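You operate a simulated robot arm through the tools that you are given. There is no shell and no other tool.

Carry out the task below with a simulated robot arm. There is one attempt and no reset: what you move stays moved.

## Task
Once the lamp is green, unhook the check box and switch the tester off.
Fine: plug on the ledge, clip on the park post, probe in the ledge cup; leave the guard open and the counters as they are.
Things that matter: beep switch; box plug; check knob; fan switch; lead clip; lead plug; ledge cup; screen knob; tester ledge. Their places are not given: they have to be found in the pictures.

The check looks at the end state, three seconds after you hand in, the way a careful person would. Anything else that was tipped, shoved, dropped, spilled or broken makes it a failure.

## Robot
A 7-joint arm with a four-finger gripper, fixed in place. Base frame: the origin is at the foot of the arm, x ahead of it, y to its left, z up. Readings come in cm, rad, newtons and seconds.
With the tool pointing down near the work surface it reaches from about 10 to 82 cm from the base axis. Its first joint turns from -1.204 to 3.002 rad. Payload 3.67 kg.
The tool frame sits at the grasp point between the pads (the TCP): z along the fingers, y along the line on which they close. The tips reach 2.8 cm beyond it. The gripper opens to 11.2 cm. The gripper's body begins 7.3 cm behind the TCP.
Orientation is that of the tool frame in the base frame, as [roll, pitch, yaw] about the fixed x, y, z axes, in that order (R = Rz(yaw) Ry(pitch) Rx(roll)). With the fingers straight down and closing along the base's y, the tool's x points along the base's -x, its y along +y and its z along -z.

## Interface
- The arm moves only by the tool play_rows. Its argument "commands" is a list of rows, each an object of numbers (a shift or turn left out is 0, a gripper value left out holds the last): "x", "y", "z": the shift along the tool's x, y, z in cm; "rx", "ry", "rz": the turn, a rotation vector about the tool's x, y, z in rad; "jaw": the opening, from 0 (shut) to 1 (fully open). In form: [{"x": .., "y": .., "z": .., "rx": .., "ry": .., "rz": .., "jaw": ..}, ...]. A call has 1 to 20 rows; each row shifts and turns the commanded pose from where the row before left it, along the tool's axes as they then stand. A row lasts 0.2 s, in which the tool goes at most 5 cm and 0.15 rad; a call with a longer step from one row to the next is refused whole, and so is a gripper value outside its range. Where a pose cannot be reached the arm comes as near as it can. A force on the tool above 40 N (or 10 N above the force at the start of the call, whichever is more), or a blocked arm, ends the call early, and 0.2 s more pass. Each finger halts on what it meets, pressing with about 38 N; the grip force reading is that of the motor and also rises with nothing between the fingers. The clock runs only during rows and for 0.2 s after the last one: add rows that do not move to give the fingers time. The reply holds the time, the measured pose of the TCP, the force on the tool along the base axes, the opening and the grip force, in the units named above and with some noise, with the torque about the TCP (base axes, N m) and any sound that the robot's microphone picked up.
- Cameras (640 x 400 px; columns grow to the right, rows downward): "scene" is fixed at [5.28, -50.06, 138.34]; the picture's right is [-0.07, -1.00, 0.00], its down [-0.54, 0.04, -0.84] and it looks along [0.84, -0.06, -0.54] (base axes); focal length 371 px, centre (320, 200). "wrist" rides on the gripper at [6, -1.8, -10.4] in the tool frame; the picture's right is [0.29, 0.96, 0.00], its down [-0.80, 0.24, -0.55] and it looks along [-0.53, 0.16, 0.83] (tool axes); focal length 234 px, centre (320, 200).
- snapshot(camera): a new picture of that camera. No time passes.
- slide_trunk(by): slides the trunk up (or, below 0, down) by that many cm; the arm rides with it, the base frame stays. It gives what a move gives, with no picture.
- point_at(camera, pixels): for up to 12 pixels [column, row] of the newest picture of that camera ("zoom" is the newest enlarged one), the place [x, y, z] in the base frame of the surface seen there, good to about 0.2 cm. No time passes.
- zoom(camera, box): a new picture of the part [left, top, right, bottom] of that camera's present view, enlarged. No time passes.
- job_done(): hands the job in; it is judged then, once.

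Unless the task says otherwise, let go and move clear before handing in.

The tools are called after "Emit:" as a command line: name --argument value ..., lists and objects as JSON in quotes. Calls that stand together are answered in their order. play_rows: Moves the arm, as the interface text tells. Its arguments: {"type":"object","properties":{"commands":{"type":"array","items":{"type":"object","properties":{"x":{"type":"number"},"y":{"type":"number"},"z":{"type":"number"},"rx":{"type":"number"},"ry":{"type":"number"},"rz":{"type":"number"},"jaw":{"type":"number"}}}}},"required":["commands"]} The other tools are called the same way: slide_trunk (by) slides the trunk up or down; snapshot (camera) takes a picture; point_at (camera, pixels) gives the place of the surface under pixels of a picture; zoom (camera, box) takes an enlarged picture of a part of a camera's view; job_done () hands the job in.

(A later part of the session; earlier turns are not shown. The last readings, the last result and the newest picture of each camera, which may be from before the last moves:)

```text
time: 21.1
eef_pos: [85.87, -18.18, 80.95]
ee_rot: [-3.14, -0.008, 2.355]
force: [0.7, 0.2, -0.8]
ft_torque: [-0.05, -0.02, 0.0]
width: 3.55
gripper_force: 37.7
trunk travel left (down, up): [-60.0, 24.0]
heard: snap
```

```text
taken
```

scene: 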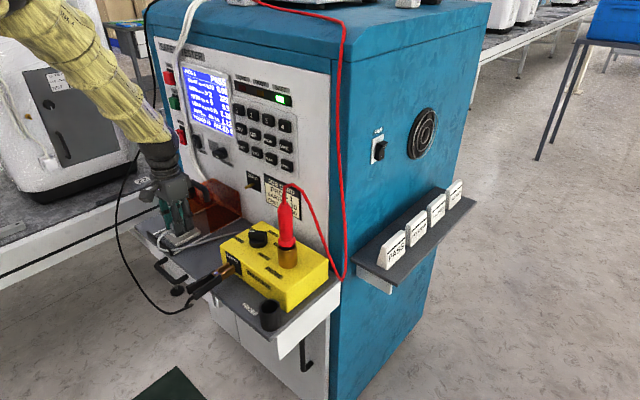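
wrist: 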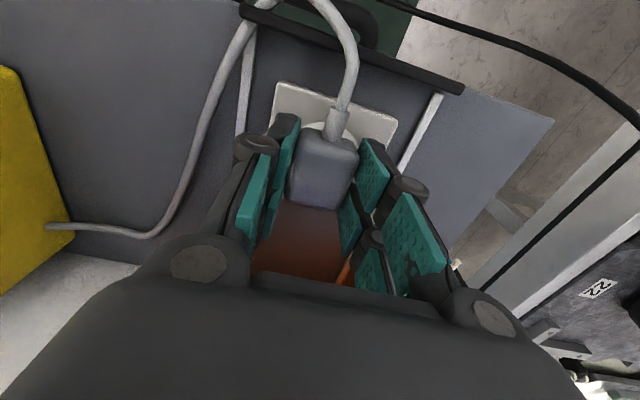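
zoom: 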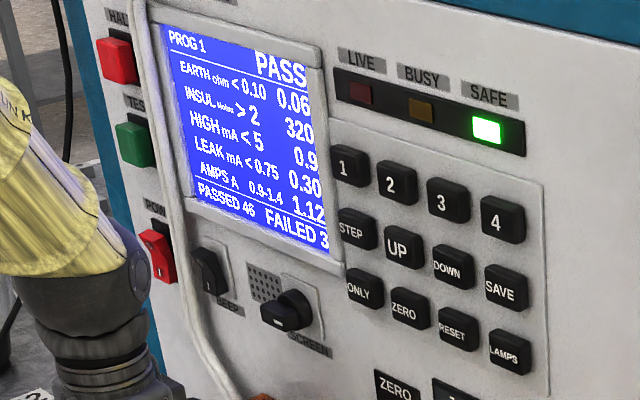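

Screen, lamp and switches are unchanged, so the snap was probably the pads meeting the plug. I'll pull the plug straight up in small steps.

Emit:
play_rows --commands '[{"z": -0.3}, {"z": -0.3}, {"z": -0.4}, {"z": -0.5}, {"z": -0.5}, {}]'

Emit:
zoom --camera "scene" --box '[130, 180, 230, 260]'

```text
time: 22.5
eef_pos: [85.77, -18.02, 83.02]
ee_rot: [-3.138, -0.007, 2.354]
force: [-0.5, 0.2, -0.1]
ft_torque: [-0.01, 0.0, -0.01]
width: 3.54
gripper_force: 37.6
trunk travel left (down, up): [-60.0, 24.0]
```

```text
5.00 times, centred on (180, 220) of scene
```

zoom: 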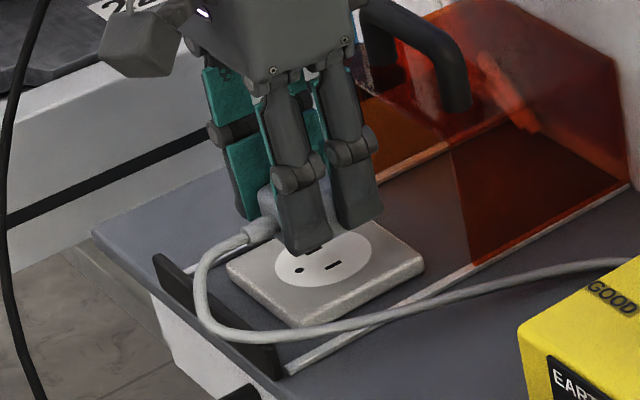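

The plug is out: socket holes show at (298,270) and (335,263), and it is held firmly. I'll lift further and look for a free spot on the ledge between the rails and the yellow box.

Emit:
play_rows --commands '[{"z": -1.5}, {"z": -2}, {"z": -2}, {"z": -2}, {}]'

Emit:
snapshot --camera "wrist"

Emit:
snapshot --camera "scene"

Emit:
zoom --camera "scene" --box '[140, 160, 260, 260]'

Emit:
point_at --camera "scene" --pixels '[[222, 240], [224, 246], [230, 230], [240, 222], [222, 252], [210, 255], [200, 250], [215, 262], [195, 262], [250, 215], [205, 243], [221, 275]]'

```text
time: 23.7
eef_pos: [85.79, -17.99, 90.27]
ee_rot: [-3.138, -0.007, 2.356]
force: [-1.1, 0.8, 0.7]
ft_torque: [0.0, 0.0, -0.03]
width: 3.53
gripper_force: 37.9
trunk travel left (down, up): [-60.0, 24.0]
```

```text
taken
```

wrist: 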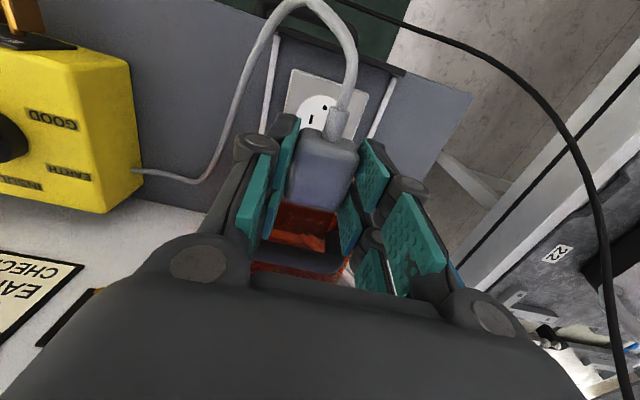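

```text
taken
```

scene: 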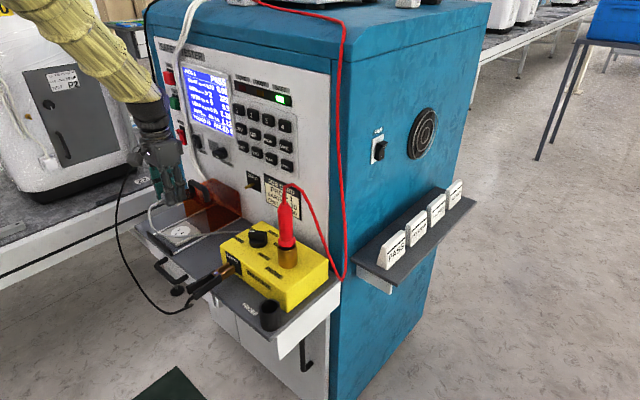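

```text
4.00 times, centred on (200, 210) of scene
```

zoom: 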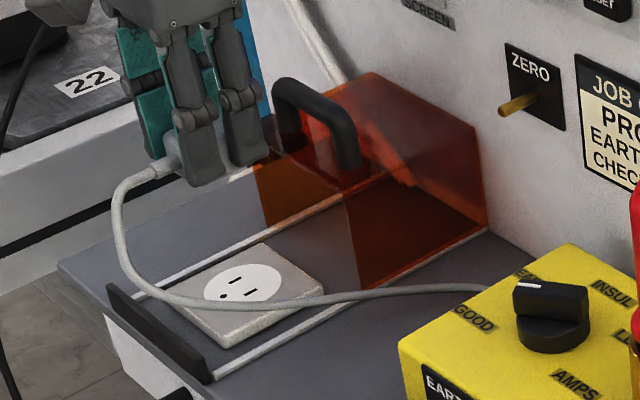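

```text
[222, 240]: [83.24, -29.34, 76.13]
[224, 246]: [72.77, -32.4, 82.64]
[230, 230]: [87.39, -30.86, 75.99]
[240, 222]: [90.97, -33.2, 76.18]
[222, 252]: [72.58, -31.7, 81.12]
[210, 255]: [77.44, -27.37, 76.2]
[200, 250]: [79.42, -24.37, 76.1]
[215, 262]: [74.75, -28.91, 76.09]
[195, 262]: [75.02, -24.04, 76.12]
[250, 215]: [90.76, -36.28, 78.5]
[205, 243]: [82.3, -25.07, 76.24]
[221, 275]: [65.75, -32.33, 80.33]
```

The box's left side is at s≈28.5 and the rails end at s≈42, leaving about 14 cm of bare ledge between them. I'll carry the plug there, to about (77.5,-27), and lower it carefully.

Emit:
play_rows --commands '[{"y": -2.4, "x": -0.2}, {"y": -2.4, "x": -0.2}, {"y": -2.4}, {"y": -2.3}, {"y": -2.2}, {}, {"z": 1.5}, {"z": 1.5}, {"z": 1.5}, {"z": 1.5}, {"z": 1}, {}]'

Emit:
zoom --camera "scene" --box '[150, 180, 270, 280]'

Emit:
snapshot --camera "wrist"

```text
time: 26.3
eef_pos: [77.89, -26.58, 83.38]
ee_rot: [-3.139, -0.006, 2.357]
force: [0.6, -0.1, -0.9]
ft_torque: [0.0, 0.0, -0.04]
width: 3.52
gripper_force: 38.1
trunk travel left (down, up): [-60.0, 24.0]
```

```text
4.00 times, centred on (210, 230) of scene
```

zoom: 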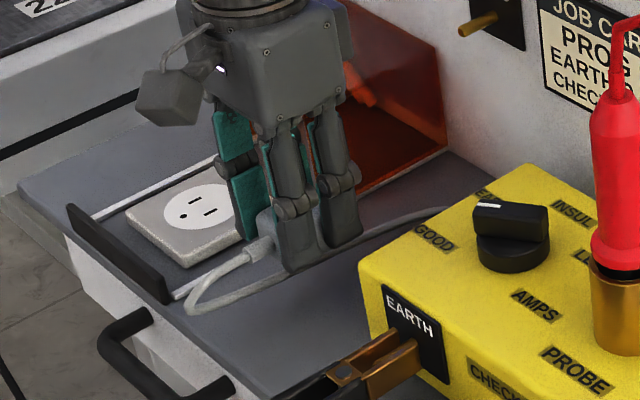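

```text
taken
```

wrist: 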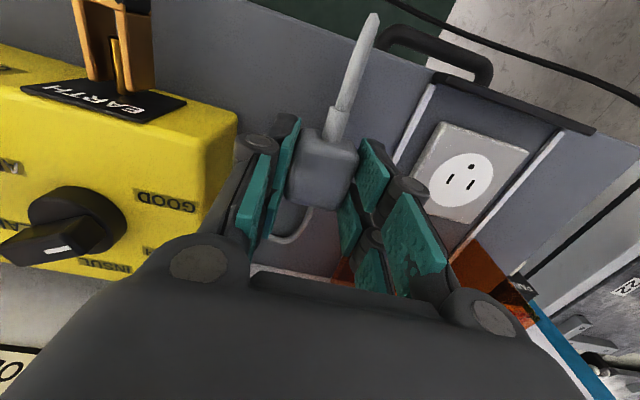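

The plug is about 2 cm above the ledge, but the cord seems to loop back beneath it at (290,235) in the wrist view. I'll zoom in to see where the cord lies.

Emit:
zoom --camera "wrist" --box '[230, 80, 430, 290]'

Emit:
zoom --camera "scene" --box '[180, 210, 270, 280]'

Emit:
point_at --camera "zoom" --pixels '[[110, 290], [60, 340], [120, 340], [190, 310], [230, 290], [400, 190], [340, 210], [440, 170], [90, 300], [240, 240]]'

```text
1.90 times, centred on (330, 185) of wrist
```

zoom: 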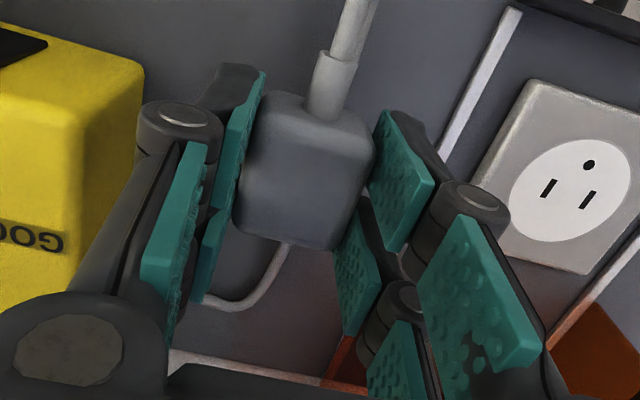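

```text
5.71 times, centred on (225, 245) of scene
```

zoom: 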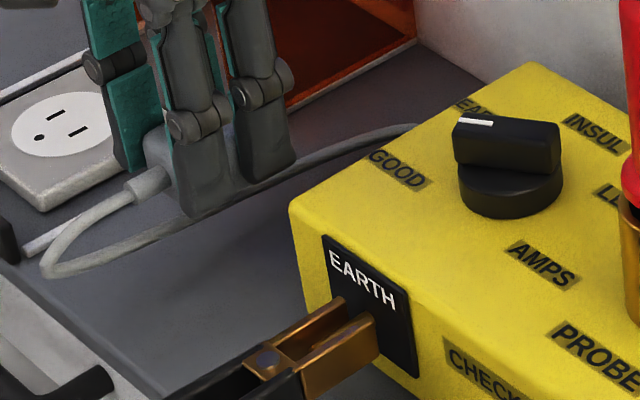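

```text
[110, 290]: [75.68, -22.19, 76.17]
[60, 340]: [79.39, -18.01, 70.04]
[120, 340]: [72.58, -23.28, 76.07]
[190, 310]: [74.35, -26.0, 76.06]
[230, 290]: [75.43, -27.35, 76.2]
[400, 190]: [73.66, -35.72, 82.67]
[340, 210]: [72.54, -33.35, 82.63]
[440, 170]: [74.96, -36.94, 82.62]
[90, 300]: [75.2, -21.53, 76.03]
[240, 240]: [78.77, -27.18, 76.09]
```

The cord only brushes past on the ledge beside the plug's prongs. I'll lower in small steps until the plug touches.

Emit:
play_rows --commands '[{"z": 0.4}, {"z": 0.4}, {"z": 0.3}, {"z": 0.3}, {}]'

Emit:
zoom --camera "scene" --box '[180, 210, 270, 280]'

```text
time: 27.5
eef_pos: [77.77, -26.58, 82.01]
ee_rot: [-3.137, -0.007, 2.354]
force: [0.1, 0.2, -0.6]
ft_torque: [0.04, 0.01, -0.01]
width: 3.54
gripper_force: 38.4
trunk travel left (down, up): [-60.0, 24.0]
```

```text
5.71 times, centred on (225, 245) of scene
```

zoom: 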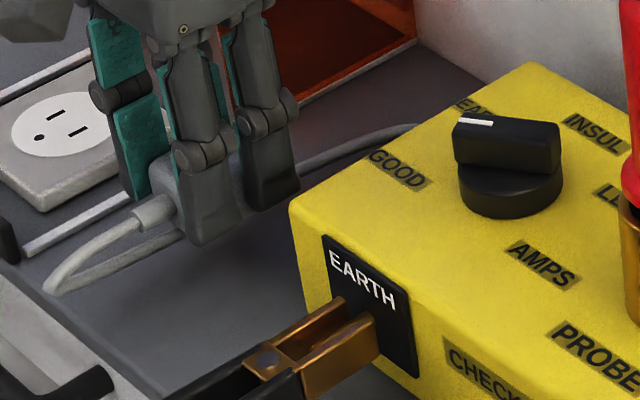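

No contact yet at z=82.0. I'll continue down in small steps.

Emit:
play_rows --commands '[{"z": 0.3}, {"z": 0.3}, {"z": 0.2}, {}]'

Emit:
zoom --camera "scene" --box '[180, 210, 270, 280]'

```text
time: 28.5
eef_pos: [77.8, -26.67, 81.29]
ee_rot: [-3.14, -0.008, 2.357]
force: [-0.2, -1.0, -0.8]
ft_torque: [0.03, -0.01, 0.02]
width: 3.52
gripper_force: 37.7
trunk travel left (down, up): [-60.0, 24.0]
```

```text
5.71 times, centred on (225, 245) of scene
```

zoom: 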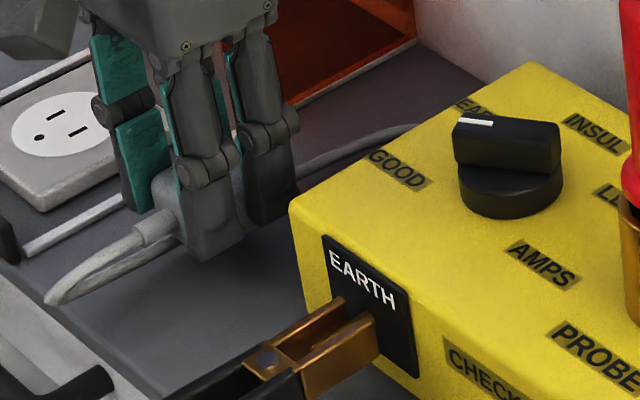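

Still free at z=81.3. I'll continue down with care, since the fingertips reach the ledge at a TCP height of about 78.9.

Emit:
play_rows --commands '[{"z": 0.25}, {"z": 0.25}, {"z": 0.2}, {"z": 0.2}, {}]'

Emit:
zoom --camera "scene" --box '[180, 210, 270, 280]'

```text
time: 29.7
eef_pos: [77.62, -26.72, 80.33]
ee_rot: [-3.137, -0.006, 2.355]
force: [0.0, 0.7, -0.8]
ft_torque: [-0.02, 0.02, -0.01]
width: 3.54
gripper_force: 38.0
trunk travel left (down, up): [-60.0, 24.0]
```

```text
5.71 times, centred on (225, 245) of scene
```

zoom: 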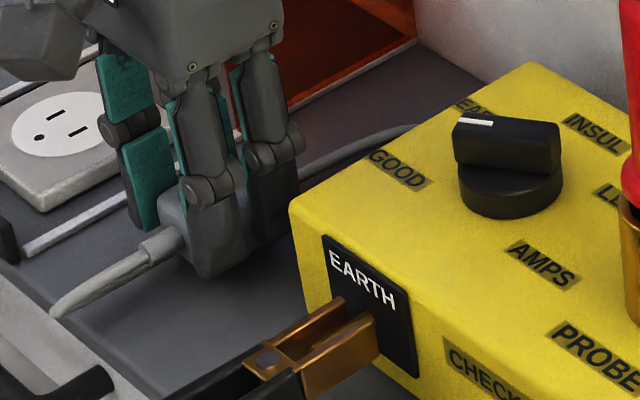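

Still no contact, so it seems only the plug body bears load. I'll go on in 0.15 cm steps.

Emit:
play_rows --commands '[{"z": 0.15}, {"z": 0.15}, {"z": 0.15}, {"z": 0.15}, {}]'

Emit:
zoom --camera "scene" --box '[180, 210, 270, 280]'

Emit:
snapshot --camera "wrist"

```text
time: 30.9
eef_pos: [77.85, -26.73, 79.74]
ee_rot: [-3.139, -0.006, 2.357]
force: [0.3, 0.9, -0.2]
ft_torque: [-0.01, 0.02, 0.02]
width: 3.53
gripper_force: 38.3
trunk travel left (down, up): [-60.0, 24.0]
```

```text
5.71 times, centred on (225, 245) of scene
```

zoom: 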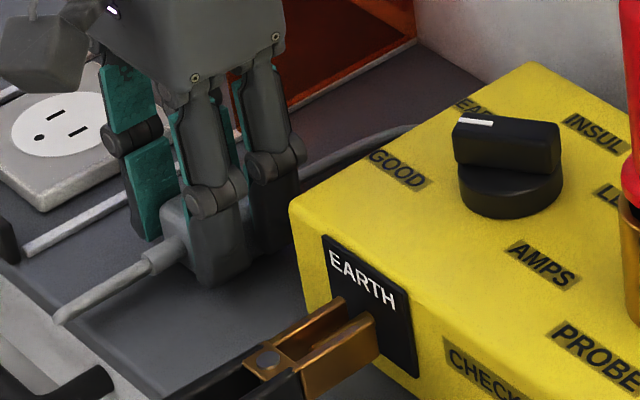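

```text
taken
```

wrist: 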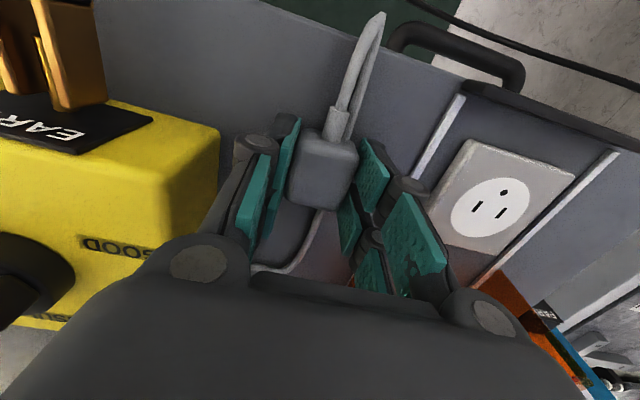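

Still no reaction force. I'll measure the plug top height and nearby ledge to see the remaining gap.

Emit:
point_at --camera "wrist" --pixels '[[320, 150], [315, 170], [330, 185], [310, 195], [320, 200], [330, 125], [290, 220], [265, 130]]'

Emit:
point_at --camera "zoom" --pixels '[[190, 240], [205, 275], [240, 270], [180, 215], [160, 260], [210, 295], [270, 235], [130, 280]]'

```text
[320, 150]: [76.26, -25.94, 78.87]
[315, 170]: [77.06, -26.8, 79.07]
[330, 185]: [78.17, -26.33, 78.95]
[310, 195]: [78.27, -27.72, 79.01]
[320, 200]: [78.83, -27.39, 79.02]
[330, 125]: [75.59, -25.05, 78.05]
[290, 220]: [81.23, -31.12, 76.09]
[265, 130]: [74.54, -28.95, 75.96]
```

```text
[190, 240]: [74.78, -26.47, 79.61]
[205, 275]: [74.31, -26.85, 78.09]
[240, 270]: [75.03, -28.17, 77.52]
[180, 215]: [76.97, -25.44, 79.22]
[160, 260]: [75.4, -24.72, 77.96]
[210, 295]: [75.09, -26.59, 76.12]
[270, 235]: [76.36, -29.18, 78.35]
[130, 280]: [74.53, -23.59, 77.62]
```

The plug top is at z≈79.0, so its base is right at the ledge surface (76.1). One more small nudge, then I'll open the jaws gently.

Emit:
play_rows --commands '[{"z": 0.12}, {"z": 0.1}, {}]'

```text
time: 31.7
eef_pos: [77.78, -26.54, 79.62]
ee_rot: [-3.14, -0.005, 2.355]
force: [-1.2, -4.9, 19.0]
ft_torque: [-0.17, 0.28, 0.03]
width: 3.53
gripper_force: 38.3
trunk travel left (down, up): [-60.0, 24.0]
```

The 19 N upward reading says the plug is now resting on the ledge. I'll release by opening only a little so the fingers clear it, then rise.

Emit:
play_rows --commands '[{"z": -0.12}, {"jaw": 0.35}, {"jaw": 0.5}, {"jaw": 0.6}, {}, {"z": -0.5}, {"z": -1.5}, {"z": -2}, {"z": -3}, {"z": -3}, {"z": -3}, {}]'

Emit:
snapshot --camera "wrist"

Emit:
snapshot --camera "scene"

Emit:
zoom --camera "scene" --box '[150, 200, 270, 280]'

```text
time: 34.3
eef_pos: [77.81, -26.81, 92.64]
ee_rot: [-3.138, -0.008, 2.358]
force: [0.4, 0.9, 0.3]
ft_torque: [-0.02, 0.01, 0.01]
width: 6.72
gripper_force: 0.1
trunk travel left (down, up): [-60.0, 24.0]
```

```text
taken
```

wrist: 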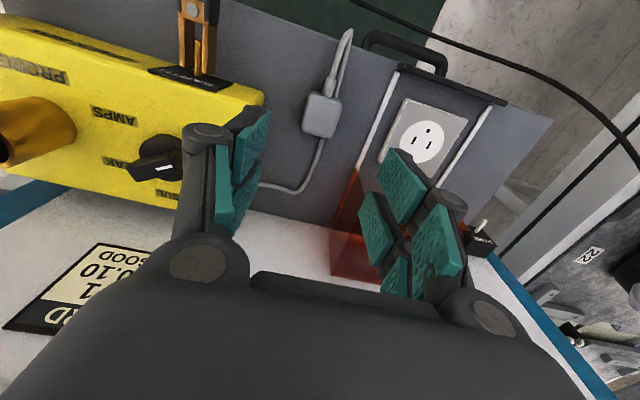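

```text
taken
```

scene: 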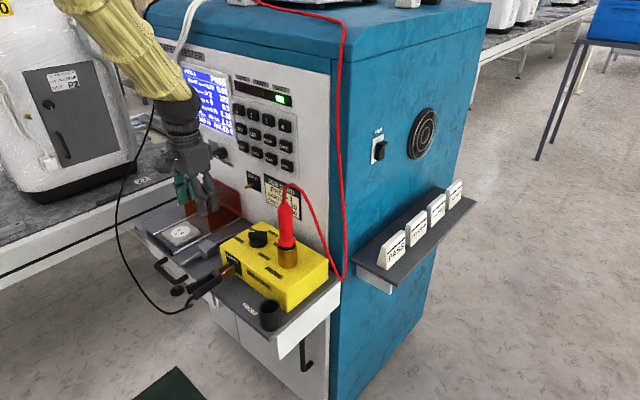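

```text
5.00 times, centred on (210, 240) of scene
```

zoom: 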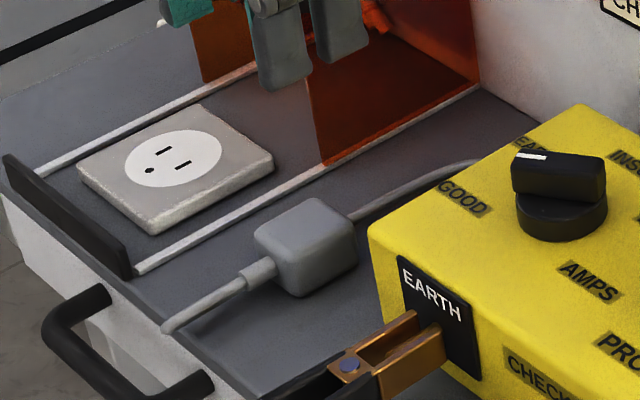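

The plug sits neatly on the ledge beside the socket. Next is the clip; I'll shift the hand toward it for a closer look.

Emit:
play_rows --commands '[{"y": -2, "x": 2, "z": -1}, {"y": -3, "x": 2}, {"y": -3, "x": 2}, {"y": -2, "x": 1}, {}]'

Emit:
snapshot --camera "wrist"

Emit:
zoom --camera "scene" --box '[180, 245, 260, 315]'

Emit:
point_at --camera "zoom" --pixels '[[110, 250], [150, 310], [240, 230], [190, 220], [270, 225], [250, 195], [330, 190], [300, 155], [330, 140], [370, 160], [90, 260], [130, 290]]'

```text
time: 35.5
eef_pos: [65.81, -28.86, 93.63]
ee_rot: [-3.139, -0.008, 2.356]
force: [0.0, 0.2, 0.0]
ft_torque: [0.01, -0.02, 0.0]
width: 6.72
gripper_force: 0.2
trunk travel left (down, up): [-60.0, 24.0]
```

```text
taken
```

wrist: 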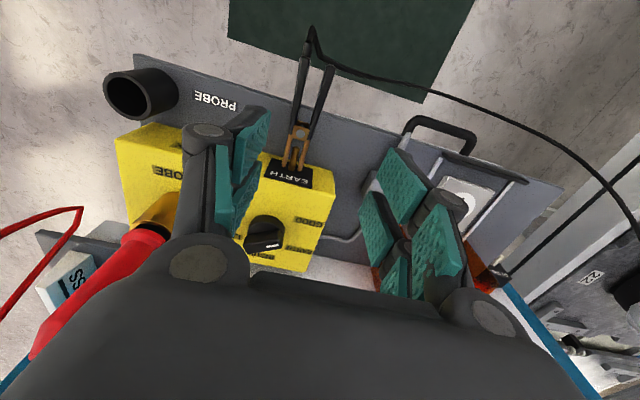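

```text
5.71 times, centred on (220, 280) of scene
```

zoom: 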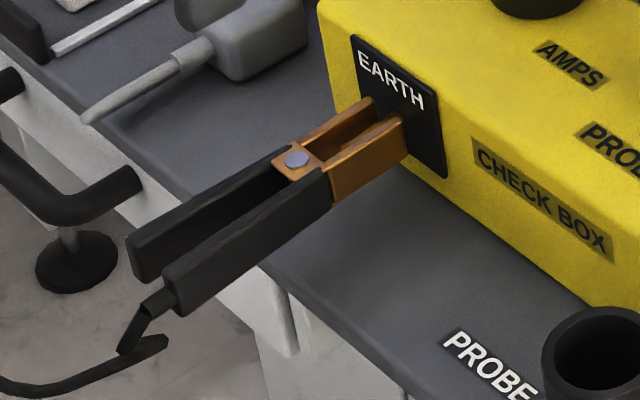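

```text
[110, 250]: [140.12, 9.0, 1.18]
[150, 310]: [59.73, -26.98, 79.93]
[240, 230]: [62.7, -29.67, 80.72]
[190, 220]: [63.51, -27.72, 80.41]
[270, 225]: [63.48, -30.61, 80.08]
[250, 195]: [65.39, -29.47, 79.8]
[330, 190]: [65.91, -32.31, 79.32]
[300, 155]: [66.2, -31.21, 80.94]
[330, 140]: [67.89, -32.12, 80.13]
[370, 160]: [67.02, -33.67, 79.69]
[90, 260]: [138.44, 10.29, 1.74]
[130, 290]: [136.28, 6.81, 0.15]
```

The clip has two black handles side by side with a pivot at about (66.2,-31.2,80.9), jaws on the brass EARTH tab. I'll zoom in from above to measure it accurately.

Emit:
zoom --camera "wrist" --box '[260, 20, 360, 190]'

Emit:
point_at --camera "wrist" --pixels '[[306, 62], [329, 68], [301, 100], [319, 103], [297, 115], [311, 118], [297, 133], [290, 160], [302, 162], [296, 163], [308, 45], [293, 170]]'

```text
2.35 times, centred on (310, 105) of wrist
```

zoom: 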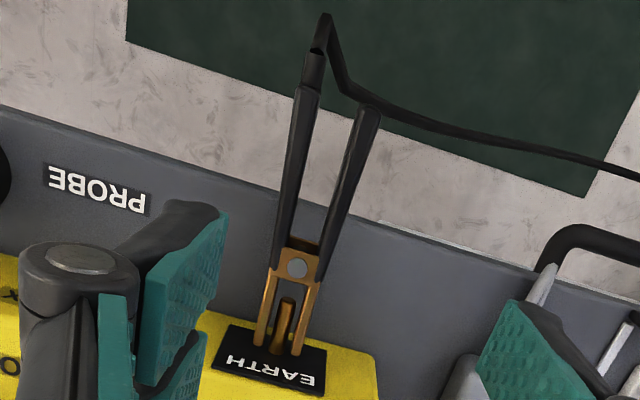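

```text
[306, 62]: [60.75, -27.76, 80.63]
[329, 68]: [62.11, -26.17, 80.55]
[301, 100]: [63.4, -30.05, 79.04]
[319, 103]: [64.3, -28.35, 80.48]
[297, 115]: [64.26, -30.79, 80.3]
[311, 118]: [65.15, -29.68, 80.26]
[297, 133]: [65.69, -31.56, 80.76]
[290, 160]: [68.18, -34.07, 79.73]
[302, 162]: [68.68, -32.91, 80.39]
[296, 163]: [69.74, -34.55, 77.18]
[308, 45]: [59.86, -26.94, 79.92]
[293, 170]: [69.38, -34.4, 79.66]
```

The handles run from about a=-62 to -67 in panel coordinates, squeeze direction along the panel, centreline near (62.9,-28.3,80). The park post is far out (about 108 cm), so I need to hold the clip with the hand nearly level, pointing at the panel. I'll back off and tilt the hand in free space to test that posture.

Emit:
play_rows --commands '[{"x": 3, "jaw": 0.5}, {"x": 3}, {"x": 3}, {"x": 3}, {"x": 3}, {"ry": -0.14}, {"ry": -0.14}, {"ry": -0.14}, {"ry": -0.14}, {"ry": -0.14}, {"ry": -0.14}, {"ry": -0.14}, {"ry": -0.14}, {"ry": -0.14}, {}]'

Emit:
snapshot --camera "scene"

Emit:
snapshot --camera "wrist"

```text
time: 38.7
eef_pos: [56.79, -15.96, 94.03]
ee_rot: [2.9, 0.677, 2.18]
force: [0.5, -0.4, 0.1]
ft_torque: [0.03, 0.05, 0.01]
width: 5.6
gripper_force: 0.0
out of reach, approached as far as the arm can: row 9, 10, 11, 12
trunk travel left (down, up): [-60.0, 24.0]
```

```text
taken
```

scene: 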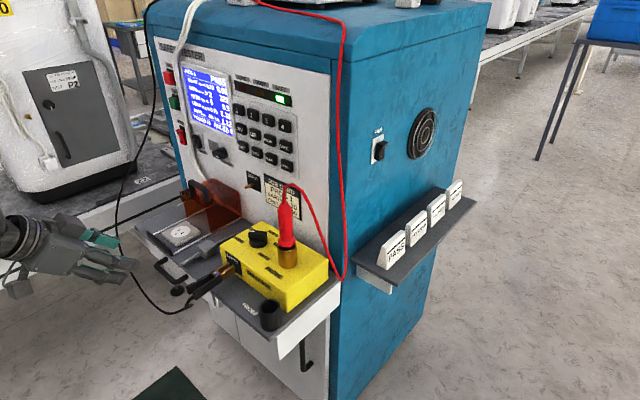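

```text
taken
```

wrist: 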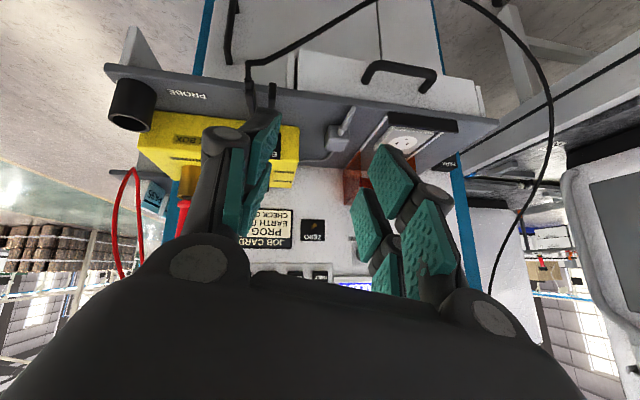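

The reply says rows 9–12 were out of reach, and the tilt is only 0.68 rad of the 1.26 commanded. I'll wait a moment to see whether the arm is still settling.

Emit:
play_rows --commands '[{}, {}, {}, {}, {}]'

```text
time: 39.9
eef_pos: [56.84, -15.89, 93.99]
ee_rot: [2.9, 0.678, 2.181]
force: [0.6, -0.9, 0.4]
ft_torque: [-0.01, 0.0, -0.03]
width: 5.57
gripper_force: 0.0
trunk travel left (down, up): [-60.0, 24.0]
```

The arm is stuck at a wrist limit with the shoulder so high. Lowering the trunk should let the forearm lie flatter. The hand is clear in front of the ledge, so I'll slide down 15 cm and read the pose.

Emit:
slide_trunk --by -15

```text
time: 41.7
eef_pos: [56.8, -15.98, 78.81]
ee_rot: [2.9, 0.677, 2.182]
force: [0.0, 0.0, 0.5]
ft_torque: [-0.03, -0.02, 0.03]
width: 5.58
gripper_force: 0.0
trunk travel left (down, up): [-45.0, 39.0]
```

The trunk is 15 cm lower and the hand rode with it. Now I'll raise the hand 15 cm along the base's up direction and see what orientation it takes.

Emit:
play_rows --commands '[{"x": -1.88, "y": 0.56, "z": -2.27}, {"x": -1.88, "y": 0.56, "z": -2.27}, {"x": -1.88, "y": 0.56, "z": -2.27}, {"x": -1.88, "y": 0.56, "z": -2.27}, {"x": -1.88, "y": 0.56, "z": -2.27}, {}]'

```text
time: 43.1
eef_pos: [56.53, -13.47, 93.2]
ee_rot: [2.999, 0.768, 2.306]
force: [-0.5, 1.7, -0.7]
ft_torque: [-0.03, 0.01, -0.03]
width: 5.57
gripper_force: 0.0
trunk travel left (down, up): [-45.0, 39.0]
```

The tilt improved to 0.77 rad, so a lower trunk helps. I'll slide down another 15 cm and let the arm settle to its commanded pose.

Emit:
slide_trunk --by -15

Emit:
play_rows --commands '[{}, {}, {}]'

```text
time: 44.8
eef_pos: [56.27, -13.73, 78.12]
ee_rot: [2.994, 0.763, 2.302]
force: [0.1, 0.1, 0.1]
ft_torque: [0.04, 0.03, 0.0]
width: 5.62
gripper_force: 0.0
trunk travel left (down, up): [-30.0, 54.0]
```

```text
time: 45.6
eef_pos: [56.42, -13.64, 78.16]
ee_rot: [2.996, 0.763, 2.302]
force: [-0.2, 0.1, 0.6]
ft_torque: [0.03, 0.01, -0.01]
width: 5.59
gripper_force: 0.1
trunk travel left (down, up): [-30.0, 54.0]
```

I'll raise the hand again by 15 cm to come back above ledge height and check the result.

Emit:
play_rows --commands '[{"x": -2.07, "y": 0.31, "z": -2.15}, {"x": -2.07, "y": 0.31, "z": -2.15}, {"x": -2.07, "y": 0.31, "z": -2.15}, {"x": -2.07, "y": 0.31, "z": -2.15}, {"x": -2.07, "y": 0.31, "z": -2.15}, {}, {}]'

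Emit:
snapshot --camera "scene"

```text
time: 47.2
eef_pos: [56.31, -13.72, 93.07]
ee_rot: [2.997, 0.762, 2.303]
force: [-0.5, 0.5, -0.3]
ft_torque: [-0.01, -0.02, -0.01]
width: 5.59
gripper_force: 0.0
trunk travel left (down, up): [-30.0, 54.0]
```

```text
taken
```

scene: 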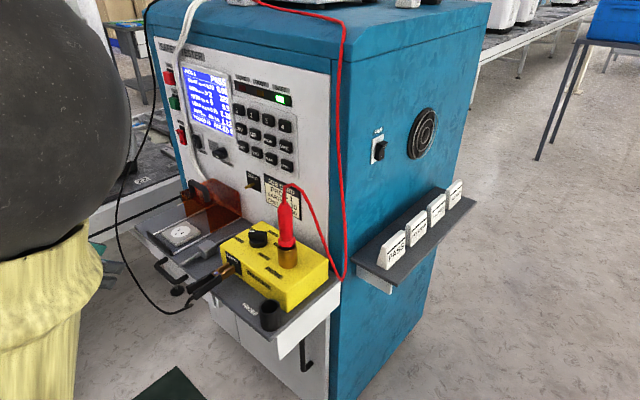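

The command now tracks exactly. I'll tilt further in small steps and see how level the hand can get with this trunk height.

Emit:
play_rows --commands '[{"ry": -0.12}, {"ry": -0.12}, {"ry": -0.12}, {"ry": -0.12}, {}]'

Emit:
snapshot --camera "scene"

```text
time: 48.4
eef_pos: [56.33, -13.58, 93.12]
ee_rot: [2.817, 1.232, 2.096]
force: [0.2, 0.8, 0.9]
ft_torque: [-0.01, 0.01, -0.04]
width: 5.58
gripper_force: 0.0
trunk travel left (down, up): [-30.0, 54.0]
```

```text
taken
```

scene: 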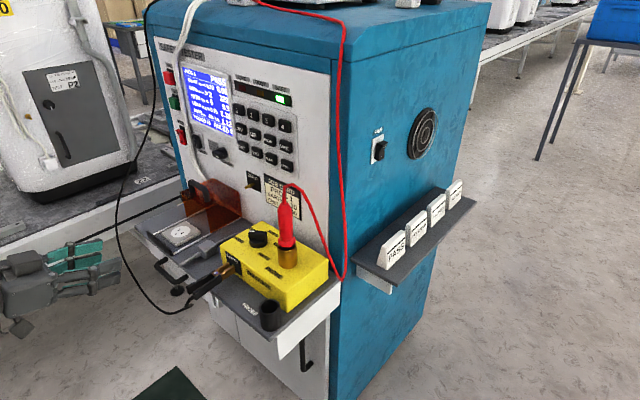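

The hand is now about 18° below level, pointing nearly at the panel. I'll square it up with a small rotation, then test the reach toward the park side at a safe height.

Emit:
play_rows --commands '[{"rx": 0.078, "rz": -0.085}, {}]'

Emit:
snapshot --camera "wrist"

```text
time: 49.0
eef_pos: [56.39, -13.66, 93.16]
ee_rot: [-3.141, 1.246, 2.359]
force: [0.5, 0.8, 0.8]
ft_torque: [-0.01, -0.02, 0.02]
width: 5.61
gripper_force: 0.1
trunk travel left (down, up): [-30.0, 54.0]
```

```text
taken
```

wrist: 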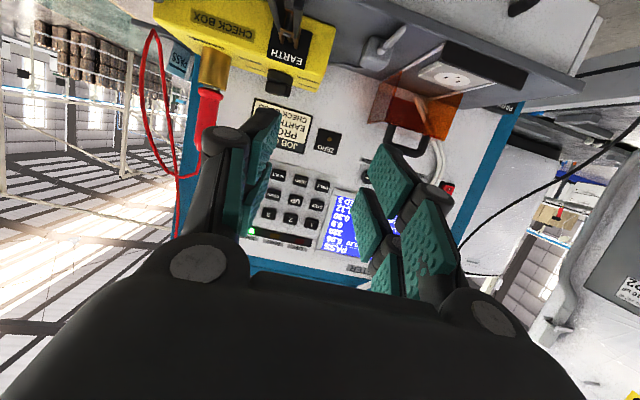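

The orientation is now square to the panel, about 18.6° below level. I'll move sideways along the panel at this height to be in front of the park side.

Emit:
play_rows --commands '[{"y": 3.8}, {"y": 3.8}, {"y": 3.8}, {"y": 3.8}, {"y": 3.8}, {"y": 3.8}, {"y": 3.8}, {"y": 3.8}, {"y": 3.8}, {"y": 3.8}, {}]'

Emit:
snapshot --camera "wrist"

Emit:
snapshot --camera "scene"

```text
time: 51.4
eef_pos: [83.07, 13.06, 93.14]
ee_rot: [-3.141, 1.247, 2.357]
force: [0.3, -0.1, -0.1]
ft_torque: [-0.01, 0.01, 0.01]
width: 5.6
gripper_force: 0.0
trunk travel left (down, up): [-30.0, 54.0]
```

```text
taken
```

wrist: 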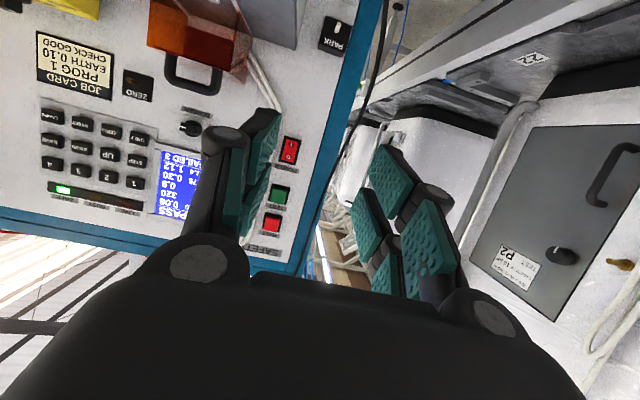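

```text
taken
```

scene: 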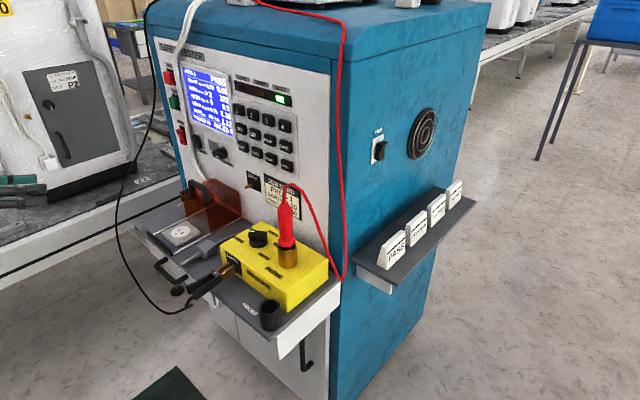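

The hand is now in front of the left side of the panel, with POWER at (290,150), TEST at (280,193), HALT at (272,222) and PARK at (335,35). I'll extend toward the panel to find out how far the arm reaches.

Emit:
play_rows --commands '[{"x": -0.957, "z": 2.844}, {"x": -0.957, "z": 2.844}, {"x": -0.957, "z": 2.844}, {"x": -0.957, "z": 2.844}, {"x": -0.957, "z": 2.844}, {"x": -0.957, "z": 2.844}, {}]'

Emit:
snapshot --camera "scene"

Emit:
snapshot --camera "wrist"

```text
time: 53.0
eef_pos: [95.82, 0.63, 93.16]
ee_rot: [3.14, 1.246, 2.356]
force: [0.4, 0.5, 0.0]
ft_torque: [0.0, 0.0, -0.03]
width: 5.59
gripper_force: 0.1
trunk travel left (down, up): [-30.0, 54.0]
```

```text
taken
```

scene: 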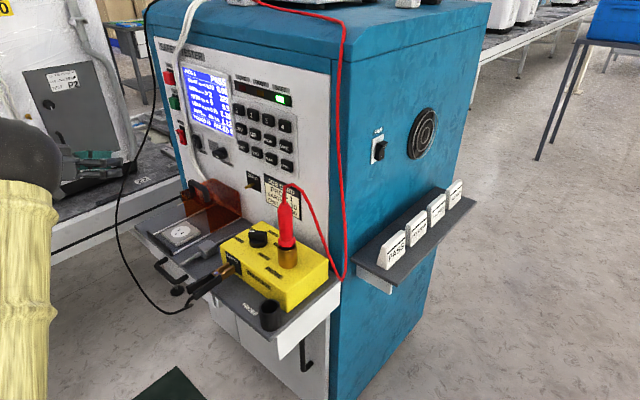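

```text
taken
```

wrist: 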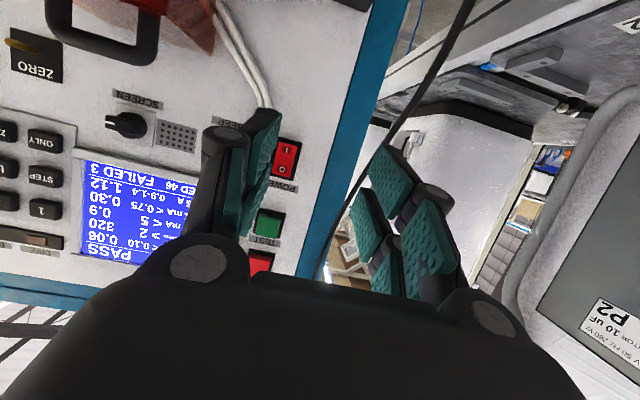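

Fine so far at 96 cm from the base. I'll extend another 9 cm to see whether the park distance is reachable.

Emit:
play_rows --commands '[{"x": -0.638, "z": 1.896}, {"x": -0.638, "z": 1.896}, {"x": -0.638, "z": 1.896}, {"x": -0.638, "z": 1.896}, {"x": -0.3, "z": 0.9}, {}]'

Emit:
snapshot --camera "wrist"

```text
time: 54.4
eef_pos: [102.14, -5.85, 93.05]
ee_rot: [3.14, 1.246, 2.357]
force: [0.1, 0.1, 0.2]
ft_torque: [0.02, 0.0, 0.0]
width: 5.61
gripper_force: 0.1
trunk travel left (down, up): [-30.0, 54.0]
```

```text
taken
```

wrist: 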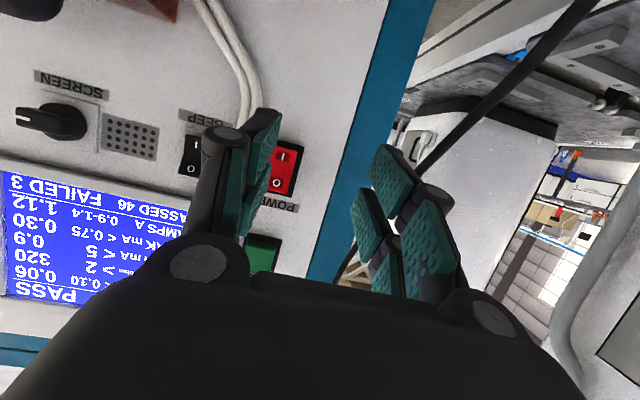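

The hand reached (102.1,-5.9,93) without trouble, so the post is reachable in this posture once the height is lowered. I'll back out and go to the clip in the same orientation.

Emit:
play_rows --commands '[{"x": 0.969, "z": -2.88}, {"x": 0.969, "z": -2.88}, {"x": 0.969, "z": -2.88}, {"x": 0.969, "z": -2.88}, {"x": 0.969, "z": -2.88}, {"x": 0.969, "z": -2.88}, {"x": 0.969, "z": -2.88}, {"x": 0.969, "z": -2.88}, {"y": -3.97}, {"y": -3.97}, {"y": -3.97}, {"y": -3.97}, {"y": -3.97}, {"y": -3.97}, {"y": -3.97}, {"y": -3.97}, {"y": -3.97}, {"y": -3.97}, {"y": -3.97}, {}]'

Emit:
snapshot --camera "wrist"

Emit:
snapshot --camera "scene"

```text
time: 58.6
eef_pos: [54.16, -19.82, 93.08]
ee_rot: [3.138, 1.247, 2.354]
force: [0.5, 0.0, 0.8]
ft_torque: [0.04, -0.05, 0.01]
width: 5.58
gripper_force: 0.1
trunk travel left (down, up): [-30.0, 54.0]
```

```text
taken
```

wrist: 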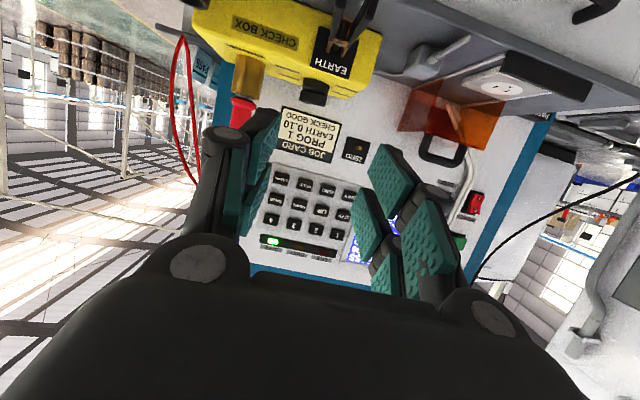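

```text
taken
```

scene: 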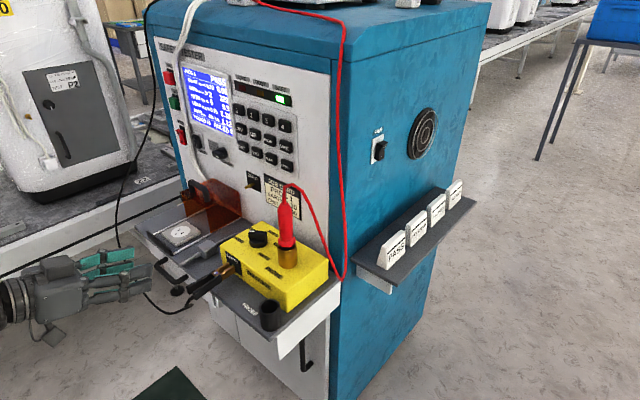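

I'm in front of the clip at a safe distance. I'll lower the hand toward clip height and take a closer look at the handles.

Emit:
play_rows --commands '[{"x": 1.9, "z": 0.64}, {"x": 1.9, "z": 0.64}, {"x": 1.9, "z": 0.64}, {"x": 1.9, "z": 0.64}, {"x": 1.9, "z": 0.64}, {}]'

Emit:
snapshot --camera "wrist"

Emit:
zoom --camera "wrist" --box '[240, 0, 440, 160]'

Emit:
zoom --camera "scene" --box '[100, 220, 260, 330]'

```text
time: 60.0
eef_pos: [55.35, -19.08, 83.39]
ee_rot: [-3.14, 1.244, 2.355]
force: [0.4, -0.6, -0.5]
ft_torque: [-0.04, 0.03, -0.02]
width: 5.57
gripper_force: 0.0
out of reach, approached as far as the arm can: row 3, 4
trunk travel left (down, up): [-30.0, 54.0]
```

```text
taken
```

wrist: 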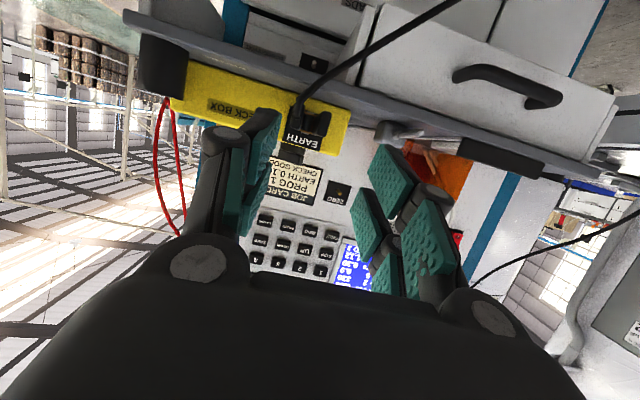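

```text
2.50 times, centred on (340, 80) of wrist
```

zoom: 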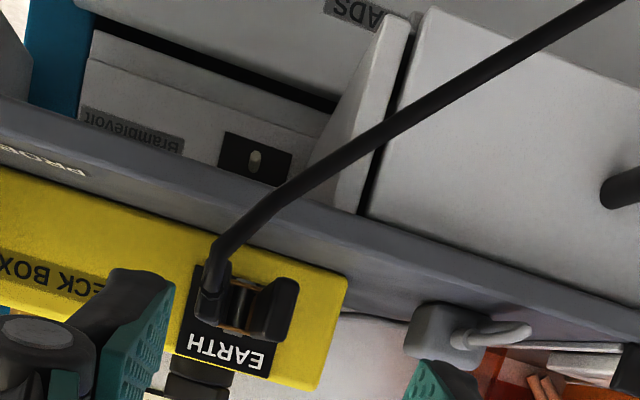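

```text
3.64 times, centred on (180, 275) of scene
```

zoom: 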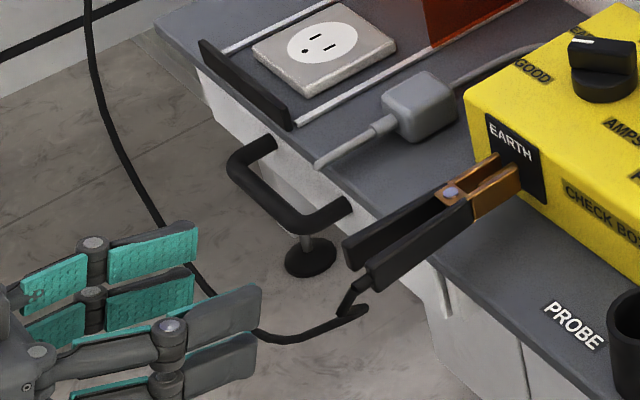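

The two handle ends face the hand at zoom (215,285) and (275,305), and each is about 2 cm tall. I'll measure their top and bottom edges to aim the finger pair properly.

Emit:
zoom --camera "wrist" --box '[280, 90, 350, 150]'

Emit:
point_at --camera "zoom" --pixels '[[180, 260], [180, 220], [185, 300], [400, 240], [395, 280], [400, 320], [350, 290], [420, 200], [410, 340], [290, 280], [210, 180]]'

```text
6.67 times, centred on (315, 120) of wrist
```

zoom: 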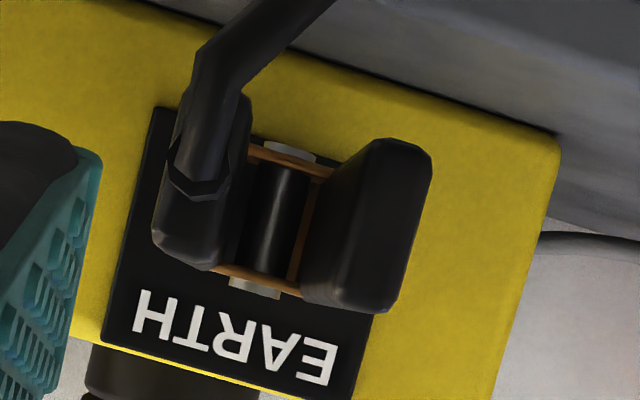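

```text
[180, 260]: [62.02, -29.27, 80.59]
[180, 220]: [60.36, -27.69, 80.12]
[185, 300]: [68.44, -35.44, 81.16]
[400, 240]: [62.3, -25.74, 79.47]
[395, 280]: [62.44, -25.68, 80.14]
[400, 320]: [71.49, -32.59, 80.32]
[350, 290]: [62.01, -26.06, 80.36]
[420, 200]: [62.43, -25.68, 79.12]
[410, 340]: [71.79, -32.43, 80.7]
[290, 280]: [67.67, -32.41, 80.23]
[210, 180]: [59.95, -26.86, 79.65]
```

The handles span s≈22.4 to 26.4 at z≈78.8–80.7. I'll line up the lower finger pair with that height, open the jaws a bit wider, and check before closing in.

Emit:
play_rows --commands '[{"x": 0.63, "y": -0.6, "z": 1.27, "jaw": 0.65}, {"x": 0.63, "y": -0.55, "z": 1.27}, {}, {}]'

Emit:
snapshot --camera "wrist"

Emit:
zoom --camera "wrist" --box '[220, 60, 420, 200]'

```text
time: 61.0
eef_pos: [56.46, -21.1, 81.3]
ee_rot: [3.14, 1.246, 2.355]
force: [-0.4, -0.1, -0.2]
ft_torque: [-0.01, 0.04, 0.01]
width: 7.29
gripper_force: 0.1
out of reach, approached as far as the arm can: row 1
trunk travel left (down, up): [-30.0, 54.0]
```

```text
taken
```

wrist: 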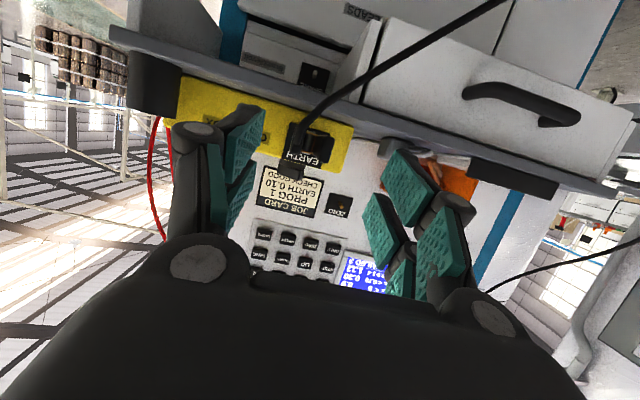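

```text
2.86 times, centred on (320, 130) of wrist
```

zoom: 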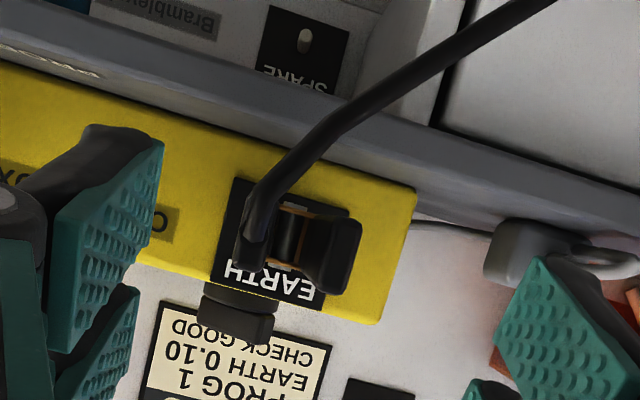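

The view matches my numbers; there is also a SPARE post below the ledge, which I'll avoid. The clip ends sit centred between the fingers, so I'll move in along the handles in small steps.

Emit:
play_rows --commands '[{"x": -0.59, "y": -0.11, "z": 1.744}, {"x": -0.59, "y": -0.11, "z": 1.744}, {"x": -0.59, "y": -0.11, "z": 1.744}, {"x": -0.59, "y": -0.11, "z": 1.744}, {}]'

Emit:
snapshot --camera "wrist"

Emit:
zoom --camera "scene" --box '[130, 220, 260, 320]'

```text
time: 62.2
eef_pos: [61.18, -26.75, 81.45]
ee_rot: [3.142, 1.246, 2.355]
force: [0.3, 0.1, 0.7]
ft_torque: [0.01, 0.01, 0.03]
width: 7.27
gripper_force: 0.1
trunk travel left (down, up): [-30.0, 54.0]
```

```text
taken
```

wrist: 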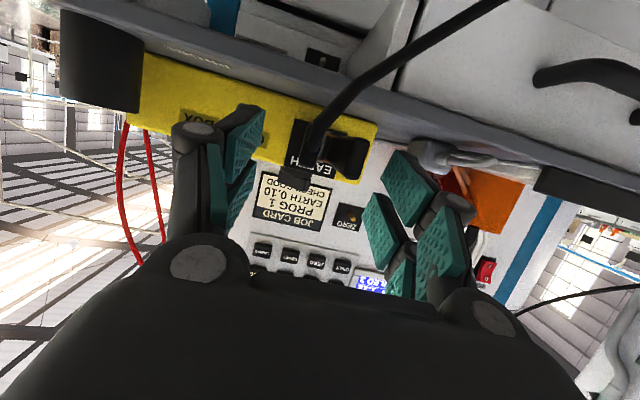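

```text
4.00 times, centred on (195, 270) of scene
```

zoom: 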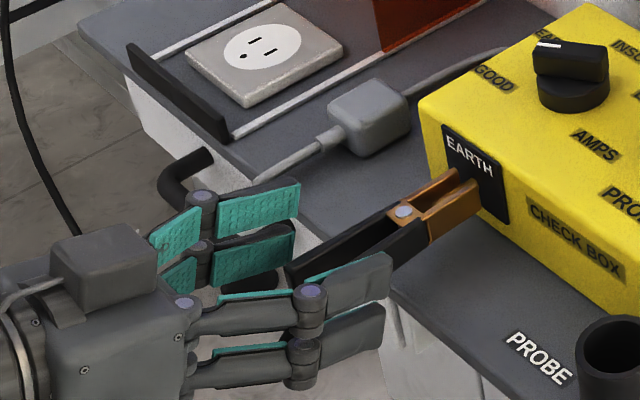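

The handles are between the lower finger pair. I'll go the last 1.8 cm and close gently.

Emit:
play_rows --commands '[{"x": -0.29, "y": 0.05, "z": 0.85}, {"x": -0.29, "y": 0.05, "z": 0.85}, {}, {"jaw": 0.45}, {"jaw": 0.35}, {}]'

Emit:
snapshot --camera "wrist"

Emit:
zoom --camera "scene" --box '[150, 230, 260, 320]'

Emit:
zoom --camera "wrist" --box '[240, 80, 420, 240]'

```text
time: 63.6
eef_pos: [62.4, -27.85, 81.36]
ee_rot: [3.14, 1.248, 2.356]
force: [-0.6, -0.3, -0.5]
ft_torque: [0.01, 0.01, 0.04]
width: 3.93
gripper_force: 0.1
trunk travel left (down, up): [-30.0, 54.0]
```

```text
taken
```

wrist: 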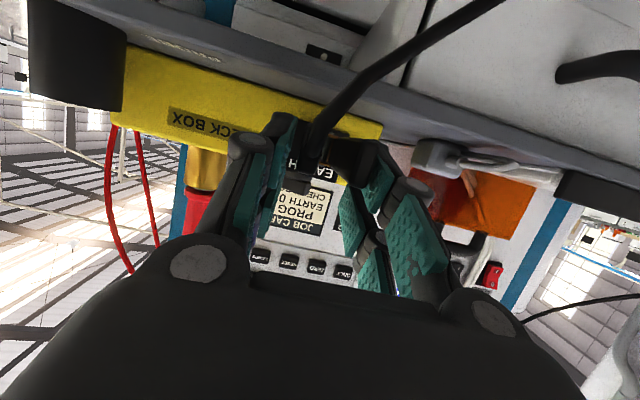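

```text
4.44 times, centred on (205, 275) of scene
```

zoom: 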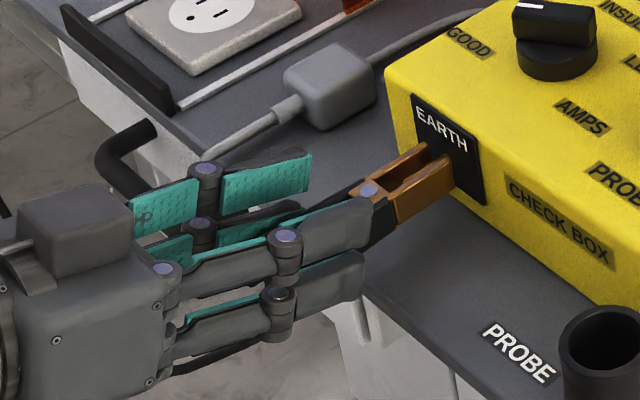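

```text
2.50 times, centred on (330, 160) of wrist
```

zoom: 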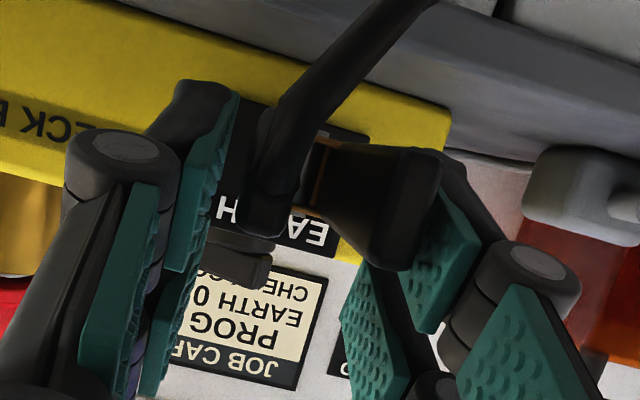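

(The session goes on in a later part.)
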